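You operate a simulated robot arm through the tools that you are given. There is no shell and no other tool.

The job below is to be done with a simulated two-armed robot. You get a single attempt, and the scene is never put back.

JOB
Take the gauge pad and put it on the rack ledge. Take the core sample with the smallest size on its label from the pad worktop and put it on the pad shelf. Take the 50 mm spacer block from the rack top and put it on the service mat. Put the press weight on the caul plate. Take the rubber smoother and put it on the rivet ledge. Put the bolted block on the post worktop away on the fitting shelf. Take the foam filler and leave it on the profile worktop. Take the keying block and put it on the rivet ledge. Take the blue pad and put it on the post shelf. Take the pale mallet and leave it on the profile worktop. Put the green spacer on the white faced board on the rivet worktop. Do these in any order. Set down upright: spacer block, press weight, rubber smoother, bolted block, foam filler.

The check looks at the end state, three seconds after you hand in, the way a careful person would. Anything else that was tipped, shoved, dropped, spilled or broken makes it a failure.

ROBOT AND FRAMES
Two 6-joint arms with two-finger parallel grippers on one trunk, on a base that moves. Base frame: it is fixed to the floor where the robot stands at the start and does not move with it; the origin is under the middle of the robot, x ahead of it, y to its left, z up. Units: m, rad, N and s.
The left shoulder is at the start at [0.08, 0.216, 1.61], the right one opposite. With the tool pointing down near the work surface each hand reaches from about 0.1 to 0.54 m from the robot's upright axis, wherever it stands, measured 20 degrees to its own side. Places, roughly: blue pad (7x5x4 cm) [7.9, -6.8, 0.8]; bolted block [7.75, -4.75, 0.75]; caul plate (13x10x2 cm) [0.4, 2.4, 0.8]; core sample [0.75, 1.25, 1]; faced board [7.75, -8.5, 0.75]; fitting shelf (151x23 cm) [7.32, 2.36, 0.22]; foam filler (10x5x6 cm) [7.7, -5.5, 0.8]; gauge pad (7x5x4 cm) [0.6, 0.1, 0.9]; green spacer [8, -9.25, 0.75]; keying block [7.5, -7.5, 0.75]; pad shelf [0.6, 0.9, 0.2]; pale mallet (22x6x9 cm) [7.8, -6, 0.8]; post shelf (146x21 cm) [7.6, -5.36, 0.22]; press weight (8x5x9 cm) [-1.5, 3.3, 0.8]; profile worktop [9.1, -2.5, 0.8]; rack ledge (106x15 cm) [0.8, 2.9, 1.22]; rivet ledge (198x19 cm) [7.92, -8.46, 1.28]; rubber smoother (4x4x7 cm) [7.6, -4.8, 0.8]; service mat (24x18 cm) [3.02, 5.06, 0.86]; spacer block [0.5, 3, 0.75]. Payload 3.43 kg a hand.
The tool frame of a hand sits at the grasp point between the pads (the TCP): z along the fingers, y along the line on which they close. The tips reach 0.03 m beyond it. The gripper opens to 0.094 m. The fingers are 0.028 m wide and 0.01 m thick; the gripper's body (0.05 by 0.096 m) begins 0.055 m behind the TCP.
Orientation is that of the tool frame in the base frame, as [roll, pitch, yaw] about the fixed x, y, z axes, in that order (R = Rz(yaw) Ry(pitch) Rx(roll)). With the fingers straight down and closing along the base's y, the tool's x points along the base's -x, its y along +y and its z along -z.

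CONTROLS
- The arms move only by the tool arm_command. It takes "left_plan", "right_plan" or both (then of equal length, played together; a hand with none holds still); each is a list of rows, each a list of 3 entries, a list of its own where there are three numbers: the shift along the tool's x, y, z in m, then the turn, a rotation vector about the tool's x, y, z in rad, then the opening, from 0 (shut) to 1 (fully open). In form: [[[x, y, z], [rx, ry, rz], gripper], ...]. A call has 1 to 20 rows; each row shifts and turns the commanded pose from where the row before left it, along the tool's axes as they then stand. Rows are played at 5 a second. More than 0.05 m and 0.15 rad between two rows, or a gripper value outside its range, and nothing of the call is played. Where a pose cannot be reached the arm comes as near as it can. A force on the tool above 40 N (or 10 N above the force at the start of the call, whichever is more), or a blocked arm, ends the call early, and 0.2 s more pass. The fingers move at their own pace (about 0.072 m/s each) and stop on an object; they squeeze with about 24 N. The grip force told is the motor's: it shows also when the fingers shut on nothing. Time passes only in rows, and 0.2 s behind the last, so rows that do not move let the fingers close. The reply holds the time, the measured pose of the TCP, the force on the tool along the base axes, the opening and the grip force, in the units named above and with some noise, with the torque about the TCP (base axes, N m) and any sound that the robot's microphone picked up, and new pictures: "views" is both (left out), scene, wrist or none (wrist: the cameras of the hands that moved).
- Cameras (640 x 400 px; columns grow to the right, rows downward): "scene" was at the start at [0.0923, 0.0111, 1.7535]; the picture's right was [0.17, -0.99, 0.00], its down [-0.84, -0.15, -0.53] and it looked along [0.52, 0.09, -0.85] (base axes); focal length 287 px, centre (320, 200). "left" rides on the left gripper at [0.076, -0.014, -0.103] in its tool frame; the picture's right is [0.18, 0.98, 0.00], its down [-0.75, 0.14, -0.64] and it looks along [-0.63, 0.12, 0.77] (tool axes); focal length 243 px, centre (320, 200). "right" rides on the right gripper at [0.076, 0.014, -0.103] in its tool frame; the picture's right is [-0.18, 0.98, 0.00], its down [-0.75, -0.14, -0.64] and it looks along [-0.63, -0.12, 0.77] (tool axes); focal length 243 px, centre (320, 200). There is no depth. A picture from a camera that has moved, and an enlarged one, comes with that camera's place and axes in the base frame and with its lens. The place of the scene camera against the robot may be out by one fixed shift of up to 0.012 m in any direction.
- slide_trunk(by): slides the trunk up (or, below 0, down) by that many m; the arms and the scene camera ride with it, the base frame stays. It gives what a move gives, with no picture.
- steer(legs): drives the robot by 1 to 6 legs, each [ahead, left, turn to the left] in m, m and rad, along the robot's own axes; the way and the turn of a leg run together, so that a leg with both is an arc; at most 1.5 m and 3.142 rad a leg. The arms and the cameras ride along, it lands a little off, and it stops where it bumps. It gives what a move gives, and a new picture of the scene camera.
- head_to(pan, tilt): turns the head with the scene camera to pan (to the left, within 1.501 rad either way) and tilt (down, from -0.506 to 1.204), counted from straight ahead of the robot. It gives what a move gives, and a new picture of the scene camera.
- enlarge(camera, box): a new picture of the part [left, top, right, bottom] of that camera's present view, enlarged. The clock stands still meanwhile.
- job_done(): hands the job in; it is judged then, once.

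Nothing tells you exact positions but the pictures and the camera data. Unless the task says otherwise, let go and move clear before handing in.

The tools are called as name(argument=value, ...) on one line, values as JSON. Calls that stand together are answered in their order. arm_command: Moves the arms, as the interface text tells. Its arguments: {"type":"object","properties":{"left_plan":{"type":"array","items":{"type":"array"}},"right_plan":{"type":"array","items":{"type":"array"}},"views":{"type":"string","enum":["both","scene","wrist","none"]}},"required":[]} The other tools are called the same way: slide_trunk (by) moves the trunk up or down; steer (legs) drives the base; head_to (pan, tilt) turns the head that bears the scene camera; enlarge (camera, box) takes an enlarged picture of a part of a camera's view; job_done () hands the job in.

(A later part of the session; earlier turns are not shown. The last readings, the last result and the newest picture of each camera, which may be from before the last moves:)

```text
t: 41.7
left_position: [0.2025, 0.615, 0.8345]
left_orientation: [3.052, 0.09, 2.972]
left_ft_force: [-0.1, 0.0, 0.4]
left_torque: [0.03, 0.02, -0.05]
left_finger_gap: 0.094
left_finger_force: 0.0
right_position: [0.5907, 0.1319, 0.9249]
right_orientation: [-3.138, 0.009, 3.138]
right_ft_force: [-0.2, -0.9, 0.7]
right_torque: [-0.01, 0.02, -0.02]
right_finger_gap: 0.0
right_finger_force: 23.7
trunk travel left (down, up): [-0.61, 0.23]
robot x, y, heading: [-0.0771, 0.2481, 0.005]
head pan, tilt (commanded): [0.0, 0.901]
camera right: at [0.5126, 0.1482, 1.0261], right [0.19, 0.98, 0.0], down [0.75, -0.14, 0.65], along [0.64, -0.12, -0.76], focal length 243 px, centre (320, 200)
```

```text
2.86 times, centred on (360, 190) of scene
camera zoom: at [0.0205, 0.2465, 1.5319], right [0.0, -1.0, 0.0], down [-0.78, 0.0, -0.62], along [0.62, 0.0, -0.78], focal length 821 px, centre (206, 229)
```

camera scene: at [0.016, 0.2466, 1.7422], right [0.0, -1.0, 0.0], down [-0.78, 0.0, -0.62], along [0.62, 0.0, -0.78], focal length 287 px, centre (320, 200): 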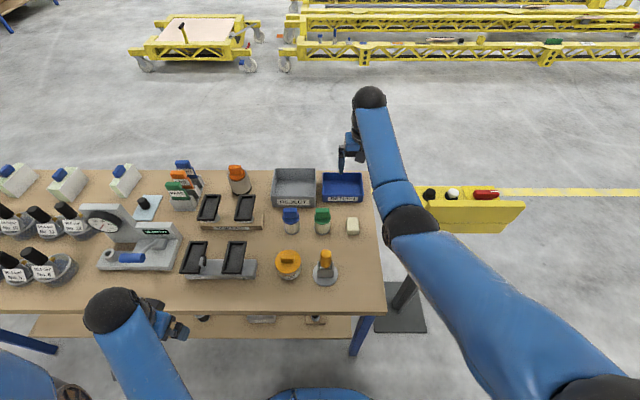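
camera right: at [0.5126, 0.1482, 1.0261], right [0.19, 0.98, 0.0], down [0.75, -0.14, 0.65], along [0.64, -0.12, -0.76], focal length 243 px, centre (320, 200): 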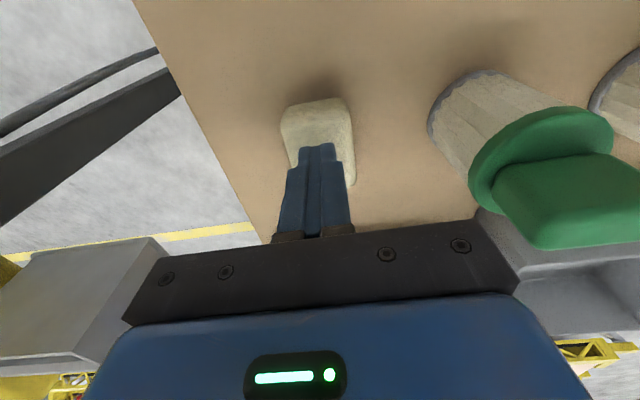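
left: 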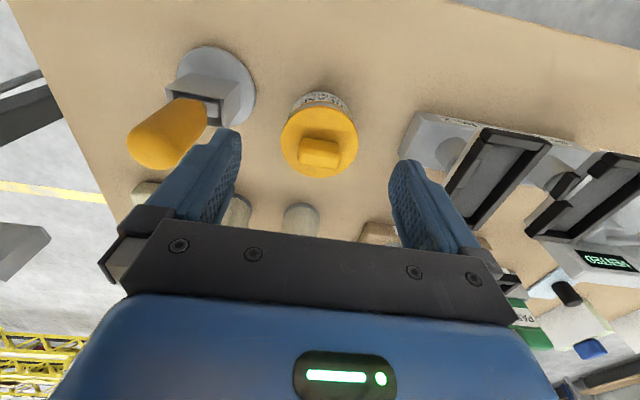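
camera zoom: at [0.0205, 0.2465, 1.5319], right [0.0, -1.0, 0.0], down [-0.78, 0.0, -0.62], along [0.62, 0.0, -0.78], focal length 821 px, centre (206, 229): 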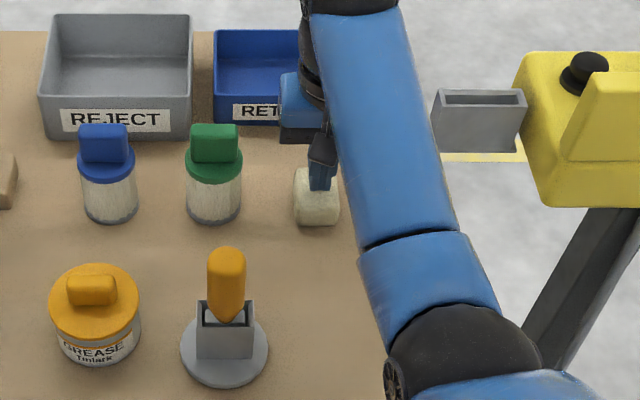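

arm_command(right_plan=[[[0, 0, 0], [0, 0, 0], 0.75], [[0, 0, 0], [0, 0, 0], 0.75], [[0, 0, 0], [0, 0, 0], 0.75], [[0, 0, 0.02], [0, 0, 0], 0.75], [[0, 0, 0.02], [0, 0, 0], 0.75], [[0, 0, 0.008], [0, 0, 0], 0.75], [[0, 0, 0.004], [0, 0, 0], 0.75], [[0, 0, 0], [0, 0, 0], 0.75]], views="wrist")

```text
t: 43.5
left_position: [0.2005, 0.6146, 0.8351]
left_orientation: [3.049, 0.094, 2.971]
left_ft_force: [0.2, 0.4, -0.3]
left_torque: [0.0, 0.01, 0.01]
left_finger_gap: 0.0939
left_finger_force: 0.0
right_position: [0.5929, 0.1337, 0.8801]
right_orientation: [-3.141, 0.024, 3.137]
right_ft_force: [3.6, -1.9, 38.9]
right_torque: [1.45, 0.41, 0.0]
right_finger_gap: 0.0696
right_finger_force: 0.0
trunk travel left (down, up): [-0.61, 0.23]
robot x, y, heading: [-0.0794, 0.2482, 0.006]
head pan, tilt (commanded): [0.0, 0.901]
camera right: at [0.5122, 0.1485, 0.981], right [0.19, 0.98, 0.0], down [0.74, -0.14, 0.66], along [0.65, -0.12, -0.75], focal length 243 px, centre (320, 200)
```

right: 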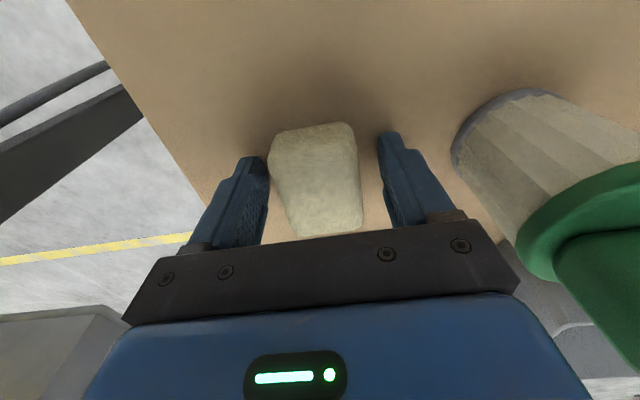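

The fingertips now touch the worktop (z ≈ 0.85). I raise 4 mm and close, checking the gap before lifting.

arm_command(right_plan=[[[0, 0, -0.006], [0, 0, 0], 0.75], [[0, 0, 0], [0, 0, 0], 0.4], [[0, 0, 0], [0, 0, 0], 0.4], [[0, 0, 0], [0, 0, 0], 0.4], [[0, 0, 0], [0, 0, 0], 0.4]], views="wrist")

```text
t: 44.7
left_position: [0.2013, 0.6176, 0.8326]
left_orientation: [3.054, 0.091, 2.974]
left_ft_force: [-1.1, -0.6, -0.1]
left_torque: [0.01, 0.01, 0.02]
left_finger_gap: 0.0939
left_finger_force: 0.1
right_position: [0.5904, 0.1347, 0.8811]
right_orientation: [-3.136, 0.012, 3.137]
right_ft_force: [2.3, 14.5, 20.3]
right_torque: [0.96, 0.2, -0.25]
right_finger_gap: 0.0498
right_finger_force: 23.9
trunk travel left (down, up): [-0.61, 0.23]
robot x, y, heading: [-0.082, 0.2458, 0.006]
head pan, tilt (commanded): [0.0, 0.901]
camera right: at [0.5125, 0.1516, 0.982], right [0.19, 0.98, 0.0], down [0.75, -0.14, 0.65], along [0.64, -0.12, -0.76], focal length 243 px, centre (320, 200)
```

right: 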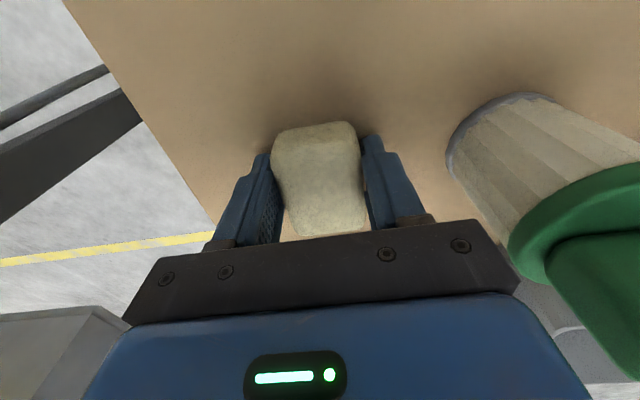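

arm_command(right_plan=[[[0, 0, -0.005], [0, 0, 0], 0.4], [[0, 0, -0.008], [0, 0, 0], 0.4], [[0, 0, -0.01], [0, 0, 0], 0.4], [[0, 0, -0.01], [0, 0, 0], 0.4], [[0, 0, 0], [0, 0, 0], 0.4]], views="wrist")

```text
t: 45.9
left_position: [0.2022, 0.6151, 0.8347]
left_orientation: [3.053, 0.088, 2.972]
left_ft_force: [0.6, -0.8, 0.4]
left_torque: [0.02, -0.03, -0.05]
left_finger_gap: 0.094
left_finger_force: 0.2
right_position: [0.5928, 0.1338, 0.9099]
right_orientation: [-3.139, 0.009, 3.136]
right_ft_force: [0.5, 0.5, 0.4]
right_torque: [0.02, 0.01, 0.01]
right_finger_gap: 0.0492
right_finger_force: 24.1
trunk travel left (down, up): [-0.61, 0.23]
robot x, y, heading: [-0.0786, 0.2467, 0.005]
head pan, tilt (commanded): [0.0, 0.901]
camera right: at [0.5144, 0.1493, 1.012], right [0.19, 0.98, 0.0], down [0.75, -0.14, 0.65], along [0.64, -0.12, -0.76], focal length 243 px, centre (320, 200)
```

right: 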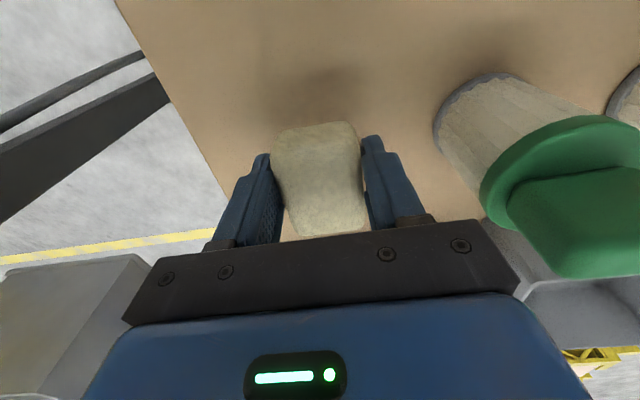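

The pad is held. I raise the trunk, back away, and drive along the lane toward the rack.

slide_trunk(by=0.23)

steer(legs=[[-0.4, 0.0, 0.0], [0.0, 1.2, -0.005], [0.0, 0.95, 0.0]])

```text
t: 48.4
left_position: [0.2029, 0.6159, 1.0639]
left_orientation: [3.053, 0.089, 2.972]
left_ft_force: [0.0, 0.6, -0.3]
left_torque: [-0.04, -0.05, 0.01]
left_finger_gap: 0.0943
left_finger_force: 0.0
right_position: [0.5926, 0.1345, 1.14]
right_orientation: [-3.138, 0.009, 3.138]
right_ft_force: [0.1, -0.2, -1.1]
right_torque: [0.01, 0.01, 0.0]
right_finger_gap: 0.0495
right_finger_force: 24.2
trunk travel left (down, up): [-0.84, 0.0]
robot x, y, heading: [-0.0813, 0.2454, 0.009]
head pan, tilt (commanded): [0.0, 0.901]
```

```text
t: 61.1
left_position: [-0.1395, 2.7555, 1.065]
left_orientation: [3.05, 0.089, 2.929]
left_ft_force: [0.2, 0.6, 0.1]
left_torque: [0.01, -0.02, -0.03]
left_finger_gap: 0.0943
left_finger_force: 0.1
right_position: [0.2281, 2.2574, 1.14]
right_orientation: [-3.136, 0.01, 3.093]
right_ft_force: [0.0, 0.1, -1.2]
right_torque: [0.02, -0.01, -0.02]
right_finger_gap: 0.0492
right_finger_force: 23.8
trunk travel left (down, up): [-0.84, 0.0]
robot x, y, heading: [-0.4406, 2.3999, -0.039]
head pan, tilt (commanded): [0.0, 0.901]
camera scene: at [-0.3377, 2.3952, 1.7619], right [-0.04, -1.0, 0.0], down [-0.78, 0.03, -0.62], along [0.62, -0.02, -0.78], focal length 287 px, centre (320, 200)
```

scene: 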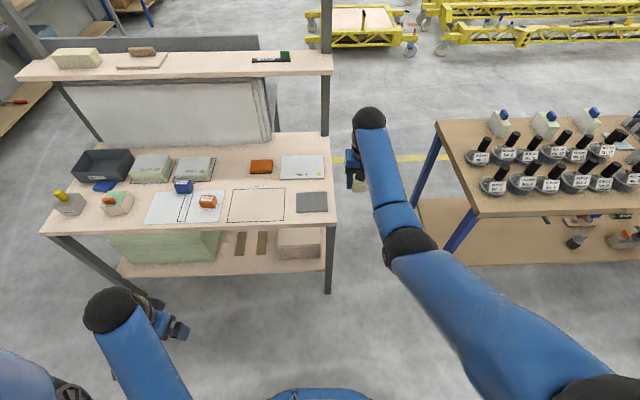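

I'm in front of the rack now. I look closely at its worktop and ledge.

enlarge(camera="scene", box=[0, 20, 340, 230])

enlarge(camera="scene", box=[40, 130, 200, 230])

enlarge(camera="scene", box=[180, 130, 340, 230])

enlarge(camera="scene", box=[440, 90, 640, 215])

```text
1.88 times, centred on (170, 125) of scene
camera zoom: at [-0.3377, 2.3952, 1.7619], right [-0.04, -1.0, 0.0], down [-0.78, 0.03, -0.62], along [0.62, -0.02, -0.78], focal length 541 px, centre (602, 341)
```

zoom: 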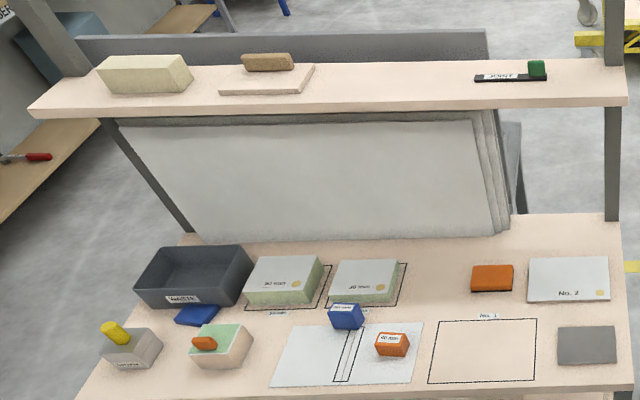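

```text
4.00 times, centred on (120, 180) of scene
camera zoom: at [-0.3377, 2.3952, 1.7619], right [-0.04, -1.0, 0.0], down [-0.78, 0.03, -0.62], along [0.62, -0.02, -0.78], focal length 1149 px, centre (1120, 280)
```

zoom: 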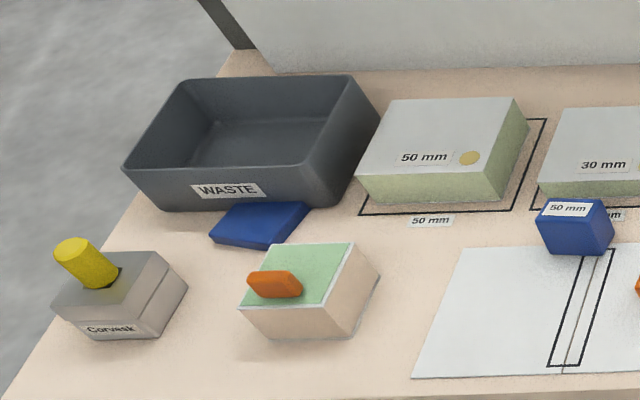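

```text
4.00 times, centred on (260, 180) of scene
camera zoom: at [-0.3377, 2.3952, 1.7619], right [-0.04, -1.0, 0.0], down [-0.78, 0.03, -0.62], along [0.62, -0.02, -0.78], focal length 1149 px, centre (560, 280)
```

zoom: 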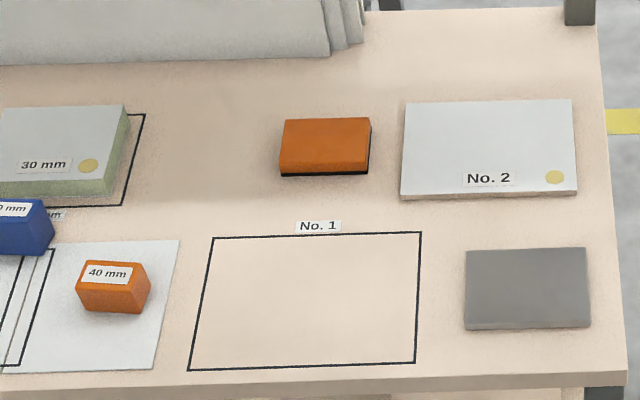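

```text
3.20 times, centred on (540, 152) of scene
camera zoom: at [-0.3377, 2.3952, 1.7619], right [-0.04, -1.0, 0.0], down [-0.78, 0.03, -0.62], along [0.62, -0.02, -0.78], focal length 919 px, centre (-384, 352)
```

zoom: 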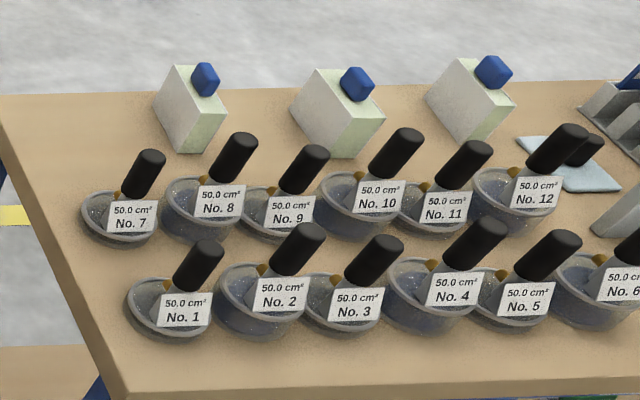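

Rack top has a blue "50 mm" block and an orange "40 mm" block; the ledge has free space near y ≈ 2.75. I test the higher, extended pose here in free air before approaching.

arm_command(right_plan=[[[-0.01, -0.015, -0.03], [0, 0, 0], 0.4], [[-0.01, -0.015, -0.03], [0, 0, 0], 0.4], [[-0.01, -0.015, -0.03], [0, 0, 0], 0.4], [[-0.01, -0.015, -0.03], [0, 0, 0], 0.4], [[-0.01, -0.015, -0.03], [0, 0, 0], 0.4], [[-0.01, 0, 0], [0, 0, 0], 0.4], [[-0.01, 0, 0], [0, 0, 0], 0.4], [[0, 0, 0], [0, 0, 0], 0.4]], views="none")

enlarge(camera="scene", box=[160, 170, 240, 220])

head_to(pan=-0.75, tilt=0.6)

enlarge(camera="scene", box=[120, 60, 480, 285])

```text
t: 62.9
left_position: [-0.1377, 2.7578, 1.0639]
left_orientation: [3.052, 0.091, 2.929]
left_ft_force: [0.9, 0.2, 0.6]
left_torque: [0.03, 0.0, 0.0]
left_finger_gap: 0.0943
left_finger_force: 0.0
right_position: [0.3013, 2.182, 1.2887]
right_orientation: [-3.138, 0.01, 3.092]
right_ft_force: [-0.7, -0.8, -0.1]
right_torque: [-0.02, 0.01, -0.02]
right_finger_gap: 0.0495
right_finger_force: 23.5
right hand out of reach, approached as far as the arm can: row 4, 5
trunk travel left (down, up): [-0.84, 0.0]
robot x, y, heading: [-0.4393, 2.4037, -0.04]
head pan, tilt (commanded): [0.0, 0.901]
```

```text
8.00 times, centred on (200, 195) of scene
camera zoom: at [-0.3376, 2.3969, 1.7619], right [-0.04, -1.0, 0.0], down [-0.78, 0.03, -0.62], along [0.62, -0.03, -0.78], focal length 2298 px, centre (1280, 240)
```

zoom: 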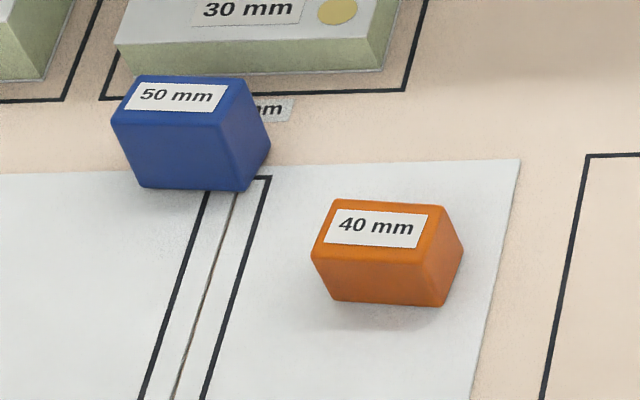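

```text
t: 64.0
left_position: [-0.1385, 2.7578, 1.0654]
left_orientation: [3.051, 0.089, 2.928]
left_ft_force: [-0.6, -0.1, -0.2]
left_torque: [0.0, 0.0, 0.0]
left_finger_gap: 0.0939
left_finger_force: 0.1
right_position: [0.3013, 2.1811, 1.2881]
right_orientation: [-3.137, 0.011, 3.092]
right_ft_force: [-0.1, -0.9, -0.3]
right_torque: [-0.02, 0.0, 0.03]
right_finger_gap: 0.0497
right_finger_force: 24.6
trunk travel left (down, up): [-0.84, 0.0]
robot x, y, heading: [-0.4359, 2.4047, -0.039]
head pan, tilt (commanded): [-0.75, 0.6]
camera scene: at [-0.3506, 2.3374, 1.7867], right [-0.71, -0.7, 0.0], down [-0.4, 0.4, -0.82], along [0.58, -0.59, -0.57], focal length 287 px, centre (320, 200)
```

scene: 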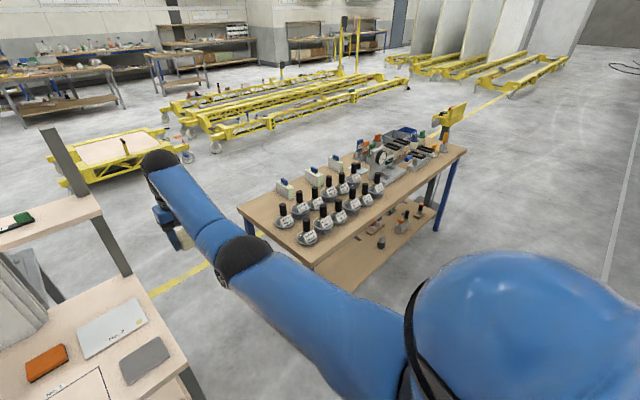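

```text
1.78 times, centred on (300, 172) of scene
camera zoom: at [-0.3506, 2.3374, 1.7867], right [-0.71, -0.7, 0.0], down [-0.4, 0.4, -0.82], along [0.58, -0.59, -0.57], focal length 511 px, centre (356, 249)
```

zoom: 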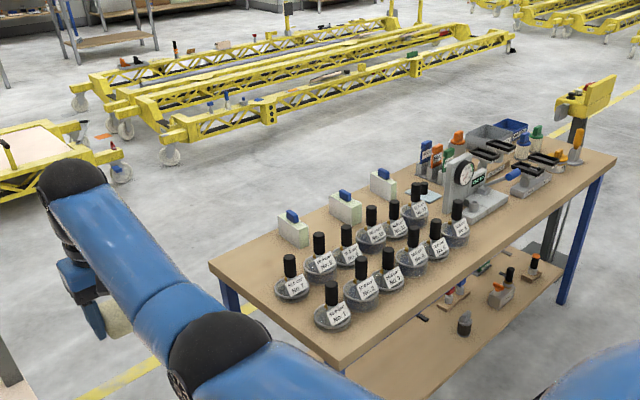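

The extended pose reaches 0.75 m at z = 1.29. I correct heading, strafe to line up the pad with the free ledge space, then approach.

head_to(pan=-0.1, tilt=0.75)

steer(legs=[[0.0, 0.0, 0.04], [0.0, 0.54, 0.0], [0.2, 0.0, 0.0]])

```text
t: 65.0
left_position: [-0.1382, 2.7577, 1.0646]
left_orientation: [3.053, 0.09, 2.929]
left_ft_force: [-0.1, -0.4, -0.1]
left_torque: [-0.01, -0.02, 0.01]
left_finger_gap: 0.094
left_finger_force: 0.0
right_position: [0.3007, 2.1819, 1.2887]
right_orientation: [-3.139, 0.01, 3.092]
right_ft_force: [0.5, 0.9, -1.1]
right_torque: [0.0, -0.02, -0.02]
right_finger_gap: 0.0497
right_finger_force: 23.3
trunk travel left (down, up): [-0.84, 0.0]
robot x, y, heading: [-0.4386, 2.401, -0.042]
head pan, tilt (commanded): [-0.099, 0.75]
camera scene: at [-0.3309, 2.3885, 1.7738], right [-0.14, -0.99, 0.0], down [-0.68, 0.1, -0.73], along [0.72, -0.1, -0.68], focal length 287 px, centre (320, 200)
```

scene: 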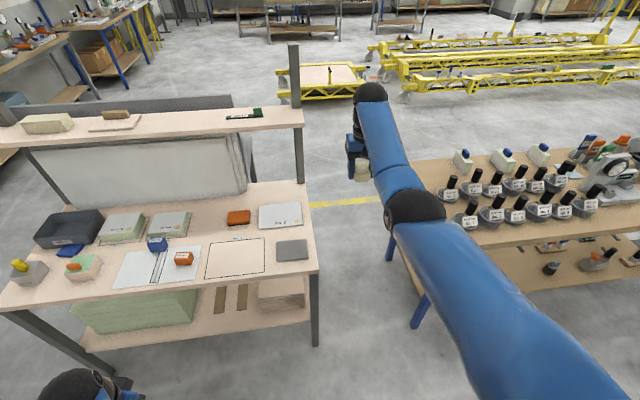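

```text
t: 69.7
left_position: [0.0433, 3.3018, 1.0651]
left_orientation: [3.05, 0.094, 2.966]
left_ft_force: [-0.3, -0.2, 0.6]
left_torque: [-0.01, -0.02, -0.01]
left_finger_gap: 0.0943
left_finger_force: 0.0
right_position: [0.5038, 2.7435, 1.2921]
right_orientation: [-3.14, 0.015, 3.129]
right_ft_force: [-0.1, 0.0, -0.6]
right_torque: [0.01, 0.0, 0.01]
right_finger_gap: 0.0494
right_finger_force: 24.2
trunk travel left (down, up): [-0.84, 0.0]
robot x, y, heading: [-0.2381, 2.933, -0.009]
head pan, tilt (commanded): [-0.099, 0.75]
camera scene: at [-0.1382, 2.9261, 1.7743], right [-0.1, -0.99, 0.0], down [-0.68, 0.07, -0.73], along [0.73, -0.08, -0.68], focal length 287 px, centre (320, 200)
```

scene: 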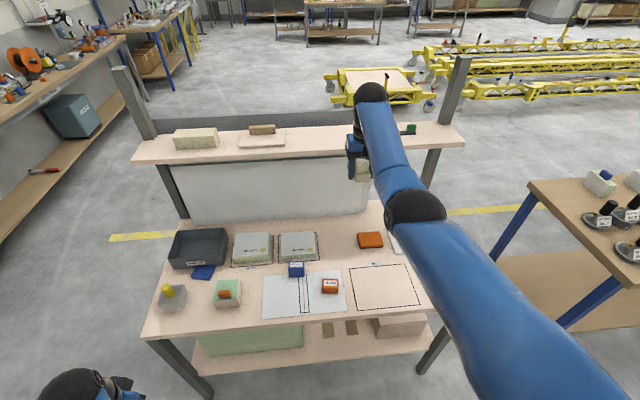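

steer(legs=[[0.275, 0.0, 0.0]])

enlarge(camera="right", box=[0, 0, 640, 400])

```text
t: 71.6
left_position: [0.3194, 3.2959, 1.0655]
left_orientation: [3.05, 0.095, 2.957]
left_ft_force: [-0.3, -0.3, 0.1]
left_torque: [0.0, 0.0, 0.01]
left_finger_gap: 0.0939
left_finger_force: 0.0
right_position: [0.775, 2.735, 1.2913]
right_orientation: [-3.138, 0.014, 3.121]
right_ft_force: [-0.2, -0.7, -0.6]
right_torque: [-0.02, -0.02, 0.03]
right_finger_gap: 0.0497
right_finger_force: 23.7
trunk travel left (down, up): [-0.84, 0.0]
robot x, y, heading: [0.0343, 2.9318, -0.016]
head pan, tilt (commanded): [-0.099, 0.75]
camera scene: at [0.1358, 2.923, 1.7743], right [-0.11, -0.99, 0.0], down [-0.67, 0.08, -0.73], along [0.73, -0.08, -0.68], focal length 287 px, centre (320, 200)
```

scene: 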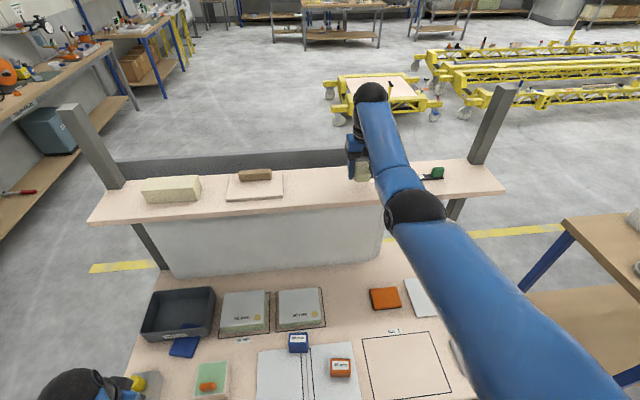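

```text
1.00 times, centred on (320, 200) of right (not enlarged: the box is as wide or as high as the picture)
camera zoom: at [0.697, 2.7517, 1.3928], right [0.2, 0.98, 0.0], down [0.74, -0.15, 0.65], along [0.64, -0.13, -0.76], focal length 243 px, centre (320, 200)
```

zoom: 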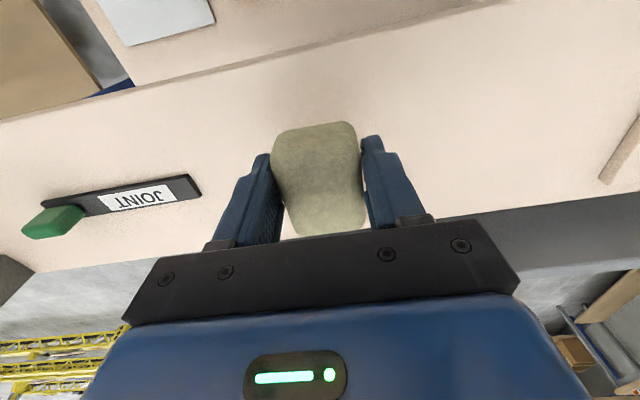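

The pad is above a free part of the ledge. I lower it gently.

arm_command(right_plan=[[[0, 0, 0.01], [0, 0, 0], 0.4], [[0, 0, 0.01], [0, 0, 0], 0.4], [[0, 0, 0.008], [0, 0, 0], 0.4], [[0, 0, 0.005], [0, 0, 0], 0.4], [[0, 0, 0], [0, 0, 0], 0.4]], views="wrist")

```text
t: 72.8
left_position: [0.3236, 3.2967, 1.0644]
left_orientation: [3.05, 0.092, 2.957]
left_ft_force: [-0.3, -0.3, -0.5]
left_torque: [0.01, 0.04, 0.03]
left_finger_gap: 0.0942
left_finger_force: 0.1
right_position: [0.7774, 2.7339, 1.2546]
right_orientation: [-3.138, 0.013, 3.121]
right_ft_force: [-1.2, -0.7, -0.6]
right_torque: [0.01, 0.0, 0.01]
right_finger_gap: 0.0494
right_finger_force: 23.8
trunk travel left (down, up): [-0.84, 0.0]
robot x, y, heading: [0.0345, 2.9332, -0.009]
head pan, tilt (commanded): [-0.099, 0.75]
camera right: at [0.6997, 2.7509, 1.3569], right [0.2, 0.98, 0.0], down [0.74, -0.15, 0.65], along [0.64, -0.13, -0.76], focal length 243 px, centre (320, 200)
```

right: 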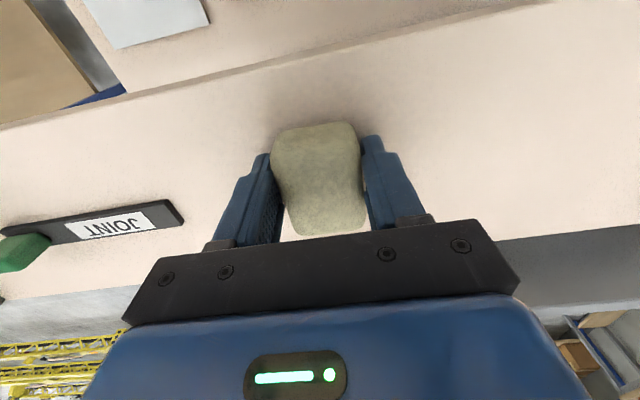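

arm_command(right_plan=[[[0, 0, 0.003], [0, 0, 0], 0.4], [[0, 0, 0.003], [0, 0, 0], 0.4], [[0, 0, 0], [0, 0, 0], 0.4]], views="none")

```text
t: 73.6
left_position: [0.323, 3.2967, 1.0644]
left_orientation: [3.05, 0.092, 2.958]
left_ft_force: [0.0, 0.7, 0.4]
left_torque: [-0.03, 0.0, 0.04]
left_finger_gap: 0.0941
left_finger_force: 0.1
right_position: [0.78, 2.7338, 1.2511]
right_orientation: [-3.139, 0.012, 3.121]
right_ft_force: [-0.3, -0.3, 3.7]
right_torque: [0.04, 0.0, -0.01]
right_finger_gap: 0.0495
right_finger_force: 23.7
trunk travel left (down, up): [-0.84, 0.0]
robot x, y, heading: [0.0362, 2.933, -0.014]
head pan, tilt (commanded): [-0.099, 0.75]
```

arm_command(right_plan=[[[0, 0, 0], [0, 0, 0], 0.55], [[0, 0, 0], [0, 0, 0], 0.65], [[0, 0, 0], [0, 0, 0], 0.75], [[0, 0, 0], [0, 0, 0], 0.75], [[0, 0, -0.02], [0, 0, 0], 0.75], [[0, 0, -0.03], [0, 0, 0], 0.75], [[0, 0, -0.02], [0, 0, 0], 0.75], [[0, 0, 0], [0, 0, 0], 0.75]], views="wrist")

```text
t: 75.4
left_position: [0.3232, 3.2961, 1.0645]
left_orientation: [3.05, 0.091, 2.956]
left_ft_force: [0.6, -0.3, 0.3]
left_torque: [0.02, 0.01, -0.04]
left_finger_gap: 0.0938
left_finger_force: 0.0
right_position: [0.7808, 2.7356, 1.3205]
right_orientation: [-3.137, 0.01, 3.12]
right_ft_force: [0.3, -0.3, 0.7]
right_torque: [-0.04, -0.03, 0.01]
right_finger_gap: 0.0707
right_finger_force: 0.0
trunk travel left (down, up): [-0.84, 0.0]
robot x, y, heading: [0.0327, 2.9315, -0.01]
head pan, tilt (commanded): [-0.099, 0.75]
camera right: at [0.7029, 2.7521, 1.4216], right [0.2, 0.98, 0.0], down [0.74, -0.15, 0.65], along [0.64, -0.13, -0.76], focal length 243 px, centre (320, 200)
```

right: 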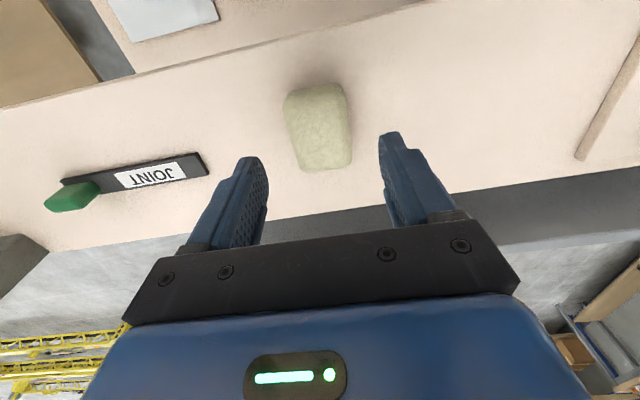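

The pad stands on the ledge. Next is the blue 50 mm spacer block: I back off, bring the right hand lower and closer, then line up.

steer(legs=[[-0.35, 0.0, 0.01], [0.0, 0.1, 0.0]])

arm_command(right_plan=[[[0.0233, 0.0075, 0.0283], [0, 0, 0], 1], [[0.0233, 0.0075, 0.0283], [0, 0, 0], 1], [[0.0233, 0.0075, 0.0283], [0, 0, 0], 1], [[0.0233, 0.0075, 0.0283], [0, 0, 0], 1], [[0.0233, 0.0075, 0.0283], [0, 0, 0], 1], [[0.0233, 0.0075, 0.0283], [0, 0, 0], 1], [[0.0233, 0.0075, 0.0283], [0, 0, 0], 1], [[0.0233, 0.0075, 0.0283], [0, 0, 0], 1], [[0.0233, 0.0075, 0.0283], [0, 0, 0], 1], [[0.0233, 0.0075, 0.0283], [0, 0, 0], 1], [[0.0233, 0.0075, 0.0283], [0, 0, 0], 1], [[0.0233, 0.0075, 0.0283], [0, 0, 0], 1], [[0, 0, 0], [0, 0, 0], 1]], views="none")

head_to(pan=0.0, tilt=0.95)

```text
t: 78.5
left_position: [-0.032, 3.3891, 1.0667]
left_orientation: [3.041, 0.088, 2.965]
left_ft_force: [0.0, -1.4, 0.2]
left_torque: [0.06, 0.01, 0.0]
left_finger_gap: 0.094
left_finger_force: 0.1
right_position: [0.4305, 2.8273, 1.3174]
right_orientation: [3.136, 0.01, 3.129]
right_ft_force: [-0.2, -1.1, -0.3]
right_torque: [0.1, -0.01, 0.01]
right_finger_gap: 0.0705
right_finger_force: 0.0
trunk travel left (down, up): [-0.84, 0.0]
robot x, y, heading: [-0.3201, 3.0307, -0.0]
head pan, tilt (commanded): [-0.099, 0.75]
camera scene: at [-0.2095, 3.0069, 1.7735], right [-0.1, -0.99, -0.01], down [-0.68, 0.08, -0.73], along [0.73, -0.07, -0.68], focal length 287 px, centre (320, 200)
```

scene: 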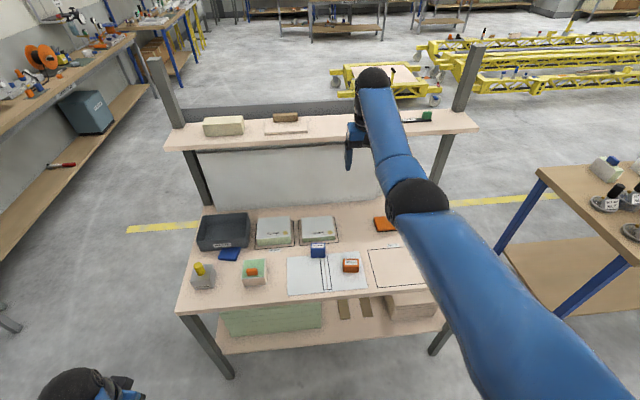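

```text
t: 81.3
left_position: [-0.0329, 3.3985, 1.0654]
left_orientation: [3.051, 0.09, 2.968]
left_ft_force: [-0.8, -0.2, -0.1]
left_torque: [0.01, -0.04, 0.02]
left_finger_gap: 0.0939
left_finger_force: 0.1
right_position: [0.1725, 2.9332, 0.9686]
right_orientation: [-3.137, 0.01, 3.128]
right_ft_force: [-0.7, -0.2, -0.8]
right_torque: [-0.01, 0.01, -0.04]
right_finger_gap: 0.094
right_finger_force: 0.0
right hand out of reach, approached as far as the arm can: row 1, 2, 3
trunk travel left (down, up): [-0.84, 0.0]
robot x, y, heading: [-0.3184, 3.0312, -0.009]
head pan, tilt (commanded): [-0.099, 0.75]
```

```text
t: 82.0
left_position: [-0.0329, 3.3985, 1.0647]
left_orientation: [3.053, 0.091, 2.969]
left_ft_force: [0.3, -0.4, -0.6]
left_torque: [0.04, 0.03, 0.02]
left_finger_gap: 0.0937
left_finger_force: 0.1
right_position: [0.1728, 2.934, 0.9688]
right_orientation: [-3.138, 0.01, 3.13]
right_ft_force: [0.7, 1.0, -0.3]
right_torque: [0.02, 0.04, 0.02]
right_finger_gap: 0.0942
right_finger_force: 0.0
trunk travel left (down, up): [-0.84, 0.0]
robot x, y, heading: [-0.318, 3.0348, -0.003]
head pan, tilt (commanded): [0.0, 0.949]
camera scene: at [-0.2209, 3.0308, 1.7583], right [0.0, -1.0, 0.0], down [-0.81, 0.0, -0.58], along [0.58, 0.0, -0.81], focal length 287 px, centre (320, 200)
```

scene: 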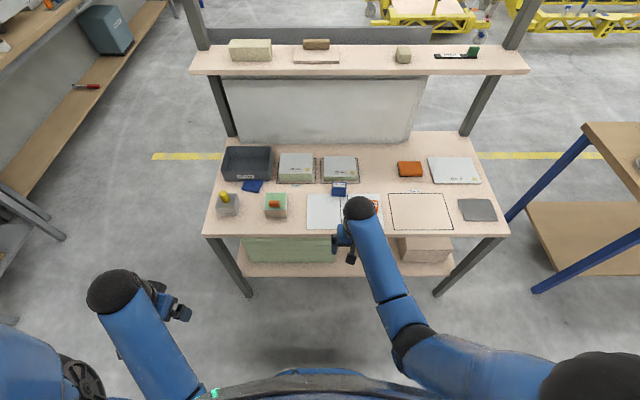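

steer(legs=[[0.32, 0.0, 0.003]])

enlarge(camera="right", box=[160, 0, 480, 200])

```text
t: 84.2
left_position: [0.2919, 3.3988, 1.0664]
left_orientation: [3.051, 0.094, 2.966]
left_ft_force: [-1.1, -0.7, -0.2]
left_torque: [0.02, -0.02, 0.0]
left_finger_gap: 0.0944
left_finger_force: 0.1
right_position: [0.5005, 2.9339, 0.9696]
right_orientation: [-3.138, 0.012, 3.129]
right_ft_force: [-0.8, -0.1, 0.5]
right_torque: [0.0, -0.01, 0.01]
right_finger_gap: 0.094
right_finger_force: 0.0
trunk travel left (down, up): [-0.84, 0.0]
robot x, y, heading: [0.0068, 3.0319, -0.002]
head pan, tilt (commanded): [0.0, 0.949]
camera scene: at [0.1037, 3.0302, 1.7586], right [0.0, -1.0, 0.0], down [-0.81, 0.0, -0.58], along [0.58, 0.0, -0.81], focal length 287 px, centre (320, 200)
```

scene: 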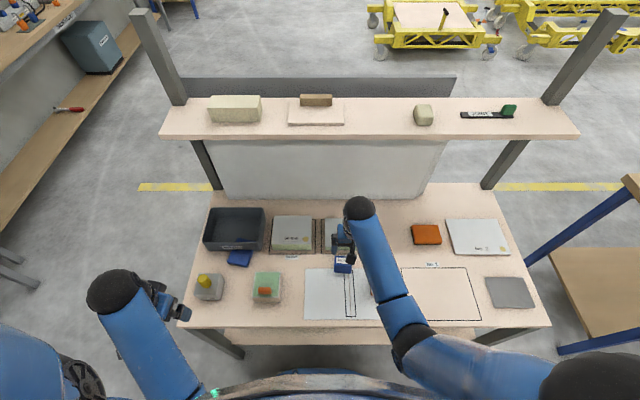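

```text
2.00 times, centred on (320, 100) of right
camera zoom: at [0.422, 2.9503, 1.0716], right [0.2, 0.98, 0.0], down [0.74, -0.15, 0.65], along [0.64, -0.13, -0.76], focal length 485 px, centre (320, 400)
```

zoom: 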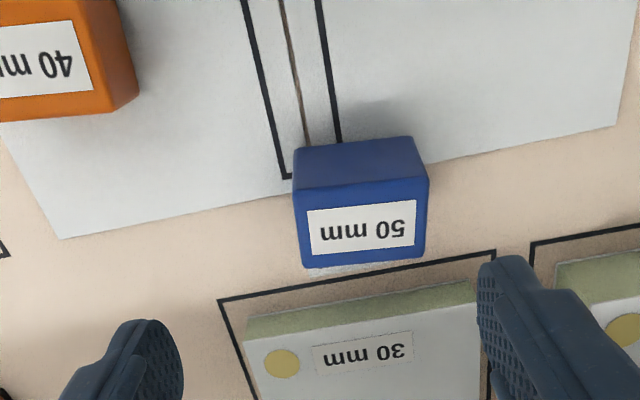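

The block is at about (0.505, 2.952), top near z = 0.86, turned about -0.1 rad. I align and come down partway, then check.

arm_command(right_plan=[[[-0.004, 0.018, 0], [0, 0, 0.1], 0.85], [[0, 0, 0.03], [0, 0, 0], 0.8], [[0, 0, 0.03], [0, 0, 0], 0.8], [[0, 0, 0], [0, 0, 0], 0.8]], views="wrist")

```text
t: 85.2
left_position: [0.2949, 3.3974, 1.0654]
left_orientation: [3.051, 0.092, 2.967]
left_ft_force: [-0.7, 0.3, -0.1]
left_torque: [0.03, 0.03, 0.02]
left_finger_gap: 0.0938
left_finger_force: 0.1
right_position: [0.5099, 2.9519, 0.9088]
right_orientation: [-3.139, 0.01, 3.03]
right_ft_force: [0.3, -0.5, -0.1]
right_torque: [0.01, -0.01, 0.03]
right_finger_gap: 0.0754
right_finger_force: 0.0
trunk travel left (down, up): [-0.84, 0.0]
robot x, y, heading: [0.0078, 3.0311, -0.008]
head pan, tilt (commanded): [0.0, 0.949]
camera right: at [0.4327, 2.976, 1.0111], right [0.29, 0.96, 0.0], down [0.73, -0.22, 0.65], along [0.62, -0.19, -0.76], focal length 243 px, centre (320, 200)
```

right: 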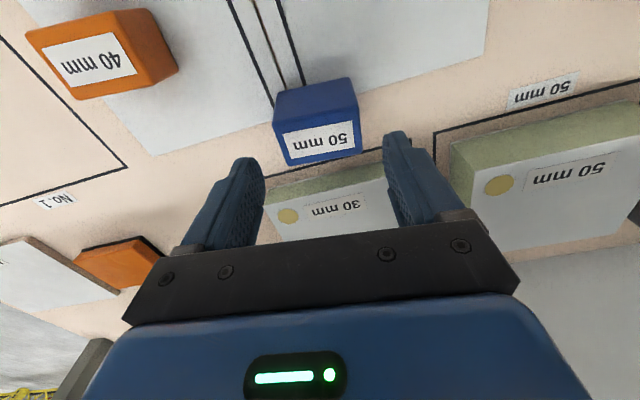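

arm_command(right_plan=[[[0.002, 0, 0.03], [0, 0, 0], 0.8], [[0, 0, 0.025], [0, 0, 0], 0.8], [[0, 0, 0.017], [0, 0, 0], 0.8], [[0, 0, 0], [0, 0, 0], 0.8], [[0, 0, 0], [0, 0, 0], 0.45], [[0, 0, 0], [0, 0, 0], 0.45], [[0, 0, 0], [0, 0, 0], 0.45]], views="wrist")

```text
t: 86.8
left_position: [0.2962, 3.3965, 1.065]
left_orientation: [3.051, 0.09, 2.969]
left_ft_force: [0.6, 0.2, 0.6]
left_torque: [0.01, 0.01, 0.01]
left_finger_gap: 0.0941
left_finger_force: 0.0
right_position: [0.5069, 2.9498, 0.8359]
right_orientation: [-3.138, 0.011, 3.03]
right_ft_force: [0.9, 0.2, 0.7]
right_torque: [-0.06, -0.04, 0.0]
right_finger_gap: 0.0642
right_finger_force: 23.8
trunk travel left (down, up): [-0.84, 0.0]
robot x, y, heading: [0.0094, 3.0326, -0.003]
head pan, tilt (commanded): [0.0, 0.949]
camera right: at [0.4306, 2.9746, 0.9386], right [0.29, 0.96, 0.0], down [0.73, -0.22, 0.65], along [0.62, -0.19, -0.76], focal length 243 px, centre (320, 200)
```

right: 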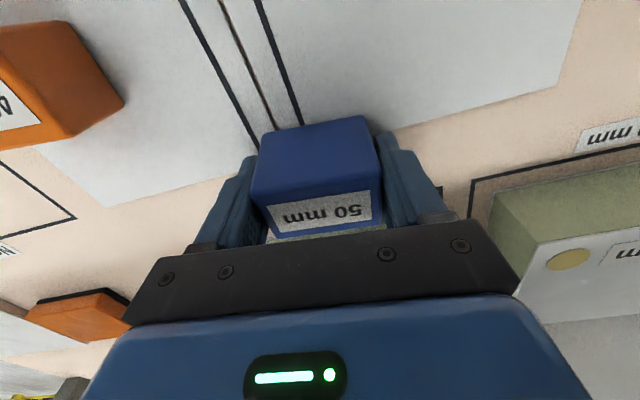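

The grip holds but is near the top of the block; I reopen, go 25 mm deeper and grip again.

arm_command(right_plan=[[[0, 0, 0], [0, 0, 0], 0.82], [[0, 0, 0], [0, 0, 0], 0.82], [[0, 0, 0.012], [0, 0, 0], 0.82], [[0, 0, 0.012], [0, 0, 0], 0.82], [[0, 0, 0], [0, 0, 0], 0.82], [[0, 0, 0], [0, 0, 0], 0.5], [[0, 0, 0], [0, 0, 0], 0.5], [[0, 0, 0], [0, 0, 0], 0.5]], views="wrist")

```text
t: 87.5
left_position: [0.2929, 3.3981, 1.0658]
left_orientation: [3.049, 0.094, 2.966]
left_ft_force: [0.3, 0.5, 0.4]
left_torque: [0.02, -0.02, -0.02]
left_finger_gap: 0.094
left_finger_force: 0.1
right_position: [0.5046, 2.9519, 0.8337]
right_orientation: [-3.14, 0.006, 3.032]
right_ft_force: [-9.4, -0.6, 14.4]
right_torque: [0.63, 0.42, 0.26]
right_finger_gap: 0.0763
right_finger_force: 0.1
trunk travel left (down, up): [-0.84, 0.0]
robot x, y, heading: [0.0062, 3.0306, -0.001]
head pan, tilt (commanded): [0.0, 0.949]
stopped in row 3 (right hand): the force on the tool passed its limit at 53 N (the readings are from after the stop); the commanded pose is now the measured one
camera right: at [0.4291, 2.9751, 0.9352], right [0.29, 0.96, 0.0], down [0.73, -0.22, 0.65], along [0.62, -0.19, -0.76], focal length 243 px, centre (320, 200)
```

right: 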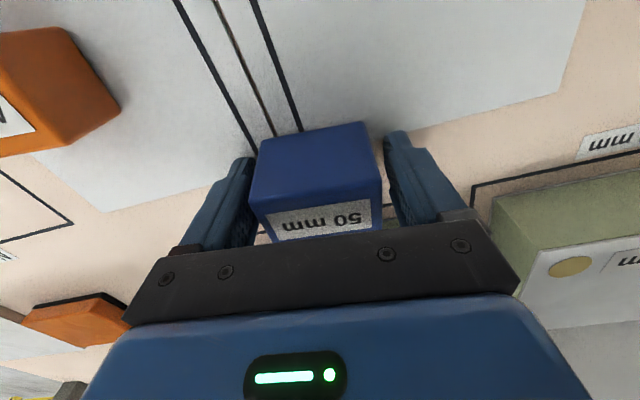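

The tips touched the worktop (z ≈ 0.80), so the first depth was right. I raise slightly, close, and lift slowly.

arm_command(right_plan=[[[0, 0, -0.005], [0, 0, 0], 0.82], [[0, 0, 0], [0, 0, 0], 0.5], [[0, 0, 0], [0, 0, 0], 0.5], [[0, 0, 0], [0, 0, 0], 0.5], [[0, 0, -0.006], [0, 0, 0], 0.5], [[0, 0, -0.01], [0, 0, 0], 0.5], [[0, 0, -0.015], [0, 0, 0], 0.5], [[0, 0, 0], [0, 0, 0], 0.5]], views="wrist")

```text
t: 89.3
left_position: [0.2946, 3.3983, 1.0659]
left_orientation: [3.051, 0.091, 2.969]
left_ft_force: [-0.7, -0.4, -1.1]
left_torque: [-0.01, 0.04, 0.0]
left_finger_gap: 0.0939
left_finger_force: 0.0
right_position: [0.5065, 2.9512, 0.8683]
right_orientation: [-3.14, 0.008, 3.029]
right_ft_force: [0.5, 0.0, -1.3]
right_torque: [-0.02, 0.0, -0.04]
right_finger_gap: 0.0641
right_finger_force: 23.9
trunk travel left (down, up): [-0.84, 0.0]
robot x, y, heading: [0.009, 3.0324, -0.001]
head pan, tilt (commanded): [0.0, 0.949]
camera right: at [0.4307, 2.9742, 0.9704], right [0.29, 0.96, 0.0], down [0.73, -0.22, 0.65], along [0.62, -0.19, -0.76], focal length 243 px, centre (320, 200)
```

right: 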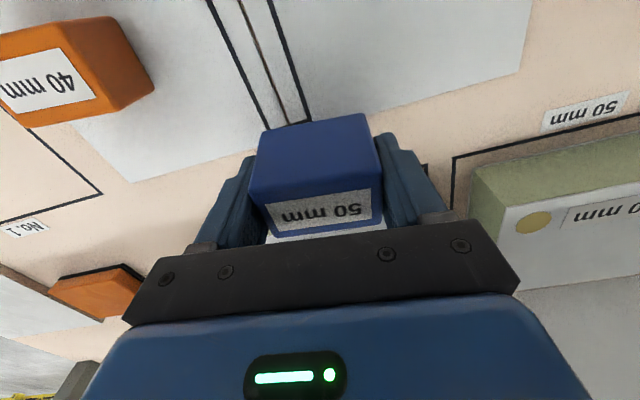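

The spacer is held. Now I back off, turn around toward the big table, and look for the press weight.

arm_command(right_plan=[[[0, 0, -0.03], [0, 0, 0], 0.5], [[0, 0, -0.03], [0, 0, 0], 0.5], [[0, 0, -0.03], [0, 0, 0], 0.5], [[0, 0, 0], [0, 0, 0], 0.5]], views="none")

steer(legs=[[-0.42, 0.0, 0.0], [0.0, 0.0, 1.57], [0.0, 0.0, 1.57]])

```text
t: 90.3
left_position: [0.2967, 3.3979, 1.0635]
left_orientation: [3.053, 0.091, 2.967]
left_ft_force: [-0.1, 0.5, -0.6]
left_torque: [0.02, 0.03, 0.01]
left_finger_gap: 0.0937
left_finger_force: 0.1
right_position: [0.5065, 2.9502, 0.961]
right_orientation: [-3.141, 0.008, 3.029]
right_ft_force: [-0.9, 1.6, -1.3]
right_torque: [0.01, -0.01, 0.01]
right_finger_gap: 0.0642
right_finger_force: 23.5
trunk travel left (down, up): [-0.84, 0.0]
robot x, y, heading: [0.0133, 3.0294, 0.0]
head pan, tilt (commanded): [0.0, 0.949]
```

```text
t: 100.6
left_position: [-0.7007, 2.6611, 1.0647]
left_orientation: [3.05, 0.089, -0.166]
left_ft_force: [-0.5, -0.5, 0.2]
left_torque: [0.01, 0.0, -0.01]
left_finger_gap: 0.0941
left_finger_force: 0.0
right_position: [-0.9141, 3.1064, 0.961]
right_orientation: [-3.141, 0.008, -0.102]
right_ft_force: [0.5, 0.0, -0.8]
right_torque: [0.02, -0.02, 0.0]
right_finger_gap: 0.0638
right_finger_force: 24.2
trunk travel left (down, up): [-0.84, 0.0]
robot x, y, heading: [-0.4174, 3.0291, -3.13]
head pan, tilt (commanded): [0.0, 0.949]
camera scene: at [-0.5268, 3.0298, 1.7583], right [-0.01, 1.0, 0.0], down [0.81, 0.01, -0.58], along [-0.58, 0.0, -0.81], focal length 287 px, centre (320, 200)
```

scene: 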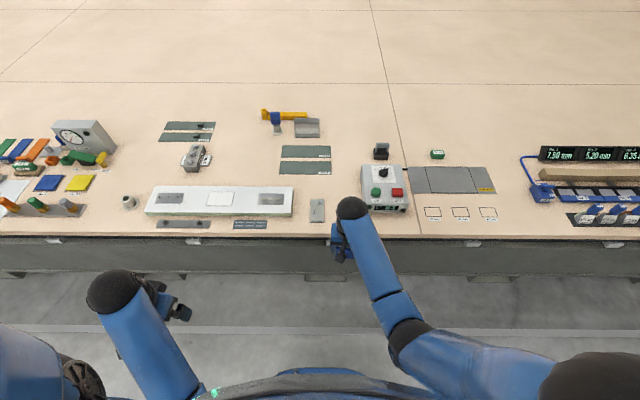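

I see the big table with many items; the dark block near (-1.48, 3.30) should be the press weight, behind a small control box. I take a closer look.

enlarge(camera="scene", box=[320, 120, 480, 220])

enlarge(camera="scene", box=[140, 90, 340, 240])

```text
4.00 times, centred on (400, 170) of scene
camera zoom: at [-0.5268, 3.0298, 1.7583], right [-0.01, 1.0, 0.0], down [0.81, 0.01, -0.58], along [-0.58, 0.0, -0.81], focal length 1149 px, centre (0, 320)
```

zoom: 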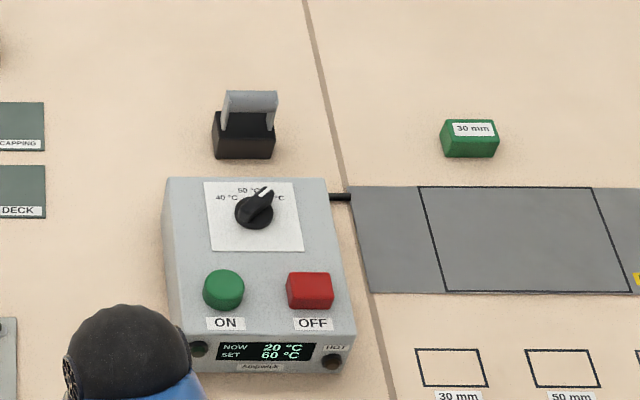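

```text
2.67 times, centred on (240, 165) of scene
camera zoom: at [-0.5268, 3.0298, 1.7583], right [-0.01, 1.0, 0.0], down [0.81, 0.01, -0.58], along [-0.58, 0.0, -0.81], focal length 766 px, centre (533, 293)
```

zoom: 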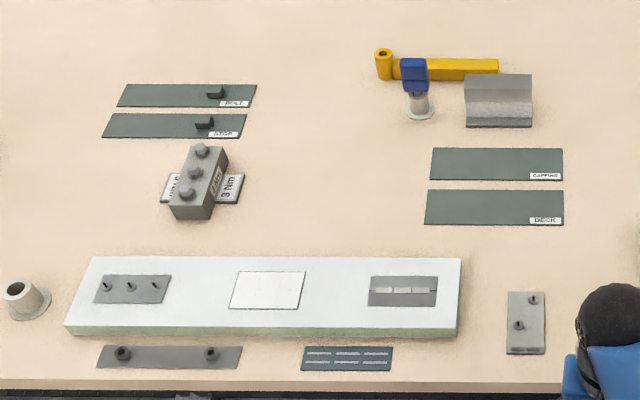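

The press weight is the black block with a grey bail handle, behind the heater box. I first reshape the arms (left hand forward and turned, right hand pulled in), then turn to stand diagonally by the table.

arm_command(left_plan=[[[-0.0337, 0.0209, 0], [0, 0, 0], 1], [[-0.0337, 0.0209, 0], [0, 0, 0], 1], [[-0.0337, 0.0209, 0], [0, 0, 0], 1], [[-0.0337, 0.0209, 0], [0, 0, 0], 1], [[-0.0337, 0.0209, 0], [0, 0, 0], 1], [[-0.0337, 0.0209, 0], [0, 0, 0], 1], [[-0.0337, 0.0209, 0], [0, 0, 0], 1], [[-0.0337, 0.0209, 0], [0, 0, 0], 1], [[0, 0, 0], [0.018, 0.018, 0.11], 1], [[0, 0, 0], [0.018, 0.018, 0.11], 1], [[0, 0, 0], [0.018, 0.018, 0.11], 1], [[0, 0, 0], [0.018, 0.018, 0.11], 1], [[0, 0, 0], [0.018, 0.018, 0.11], 1], [[0, 0, 0], [0, 0, 0], 1]], right_plan=[[[0.009, -0.0098, 0], [0, 0, 0], 0.5], [[0.009, -0.0098, 0], [0, 0, 0], 0.5], [[0.009, -0.0098, 0], [0, 0, 0], 0.5], [[0.009, -0.0098, 0], [0, 0, 0], 0.5], [[0.009, -0.0098, 0], [0, 0, 0], 0.5], [[0.009, -0.0098, 0], [0, 0, 0], 0.5], [[0.009, -0.0098, 0], [0, 0, 0], 0.5], [[0.009, -0.0098, 0], [0, 0, 0], 0.5], [[0, 0, 0], [0, 0, 0], 0.5], [[0, 0, 0], [0, 0, 0], 0.5], [[0, 0, 0], [0, 0, 0], 0.5], [[0, 0, 0], [0, 0, 0], 0.5], [[0, 0, 0], [0, 0, 0], 0.5], [[0, 0, 0], [0, 0, 0], 0.5]], views="none")

```text
t: 103.6
left_position: [-0.9899, 2.5403, 1.1048]
left_orientation: [3.128, -0.031, -0.712]
left_ft_force: [0.0, 0.4, 0.2]
left_torque: [-0.01, -0.05, -0.03]
left_finger_gap: 0.0941
left_finger_force: 0.1
right_position: [-0.8365, 3.1784, 0.9588]
right_orientation: [-3.141, 0.008, -0.102]
right_ft_force: [0.3, 0.5, -0.4]
right_torque: [-0.01, -0.01, -0.02]
right_finger_gap: 0.0637
right_finger_force: 24.2
trunk travel left (down, up): [-0.84, 0.0]
robot x, y, heading: [-0.4202, 3.0317, -3.135]
head pan, tilt (commanded): [0.0, 0.949]
```

steer(legs=[[0.0, 0.0, -0.848]])

```text
t: 106.2
left_position: [-1.1642, 3.1394, 1.1037]
left_orientation: [3.126, -0.029, -1.56]
left_ft_force: [-0.2, -0.4, -0.2]
left_torque: [-0.01, 0.02, 0.02]
left_finger_gap: 0.094
left_finger_force: 0.1
right_position: [-0.5834, 3.4429, 0.9585]
right_orientation: [-3.139, 0.006, -0.952]
right_ft_force: [-0.3, 0.0, -1.0]
right_torque: [0.01, 0.03, 0.02]
right_finger_gap: 0.0642
right_finger_force: 24.2
trunk travel left (down, up): [-0.84, 0.0]
robot x, y, heading: [-0.4162, 3.0336, 2.3]
head pan, tilt (commanded): [0.0, 0.949]
camera scene: at [-0.4927, 3.1068, 1.7583], right [0.75, 0.66, 0.0], down [0.54, -0.61, -0.58], along [-0.39, 0.44, -0.81], focal length 287 px, centre (320, 200)
```

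scene: 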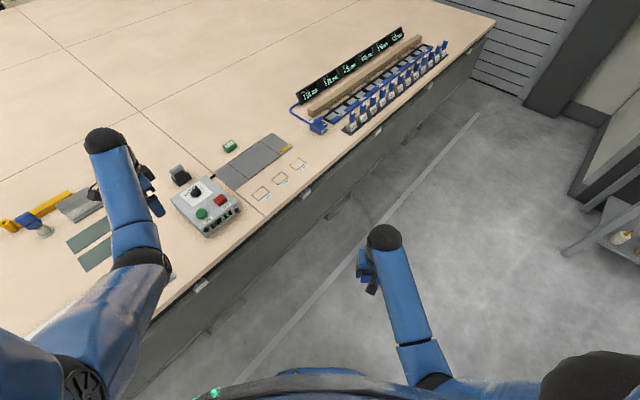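

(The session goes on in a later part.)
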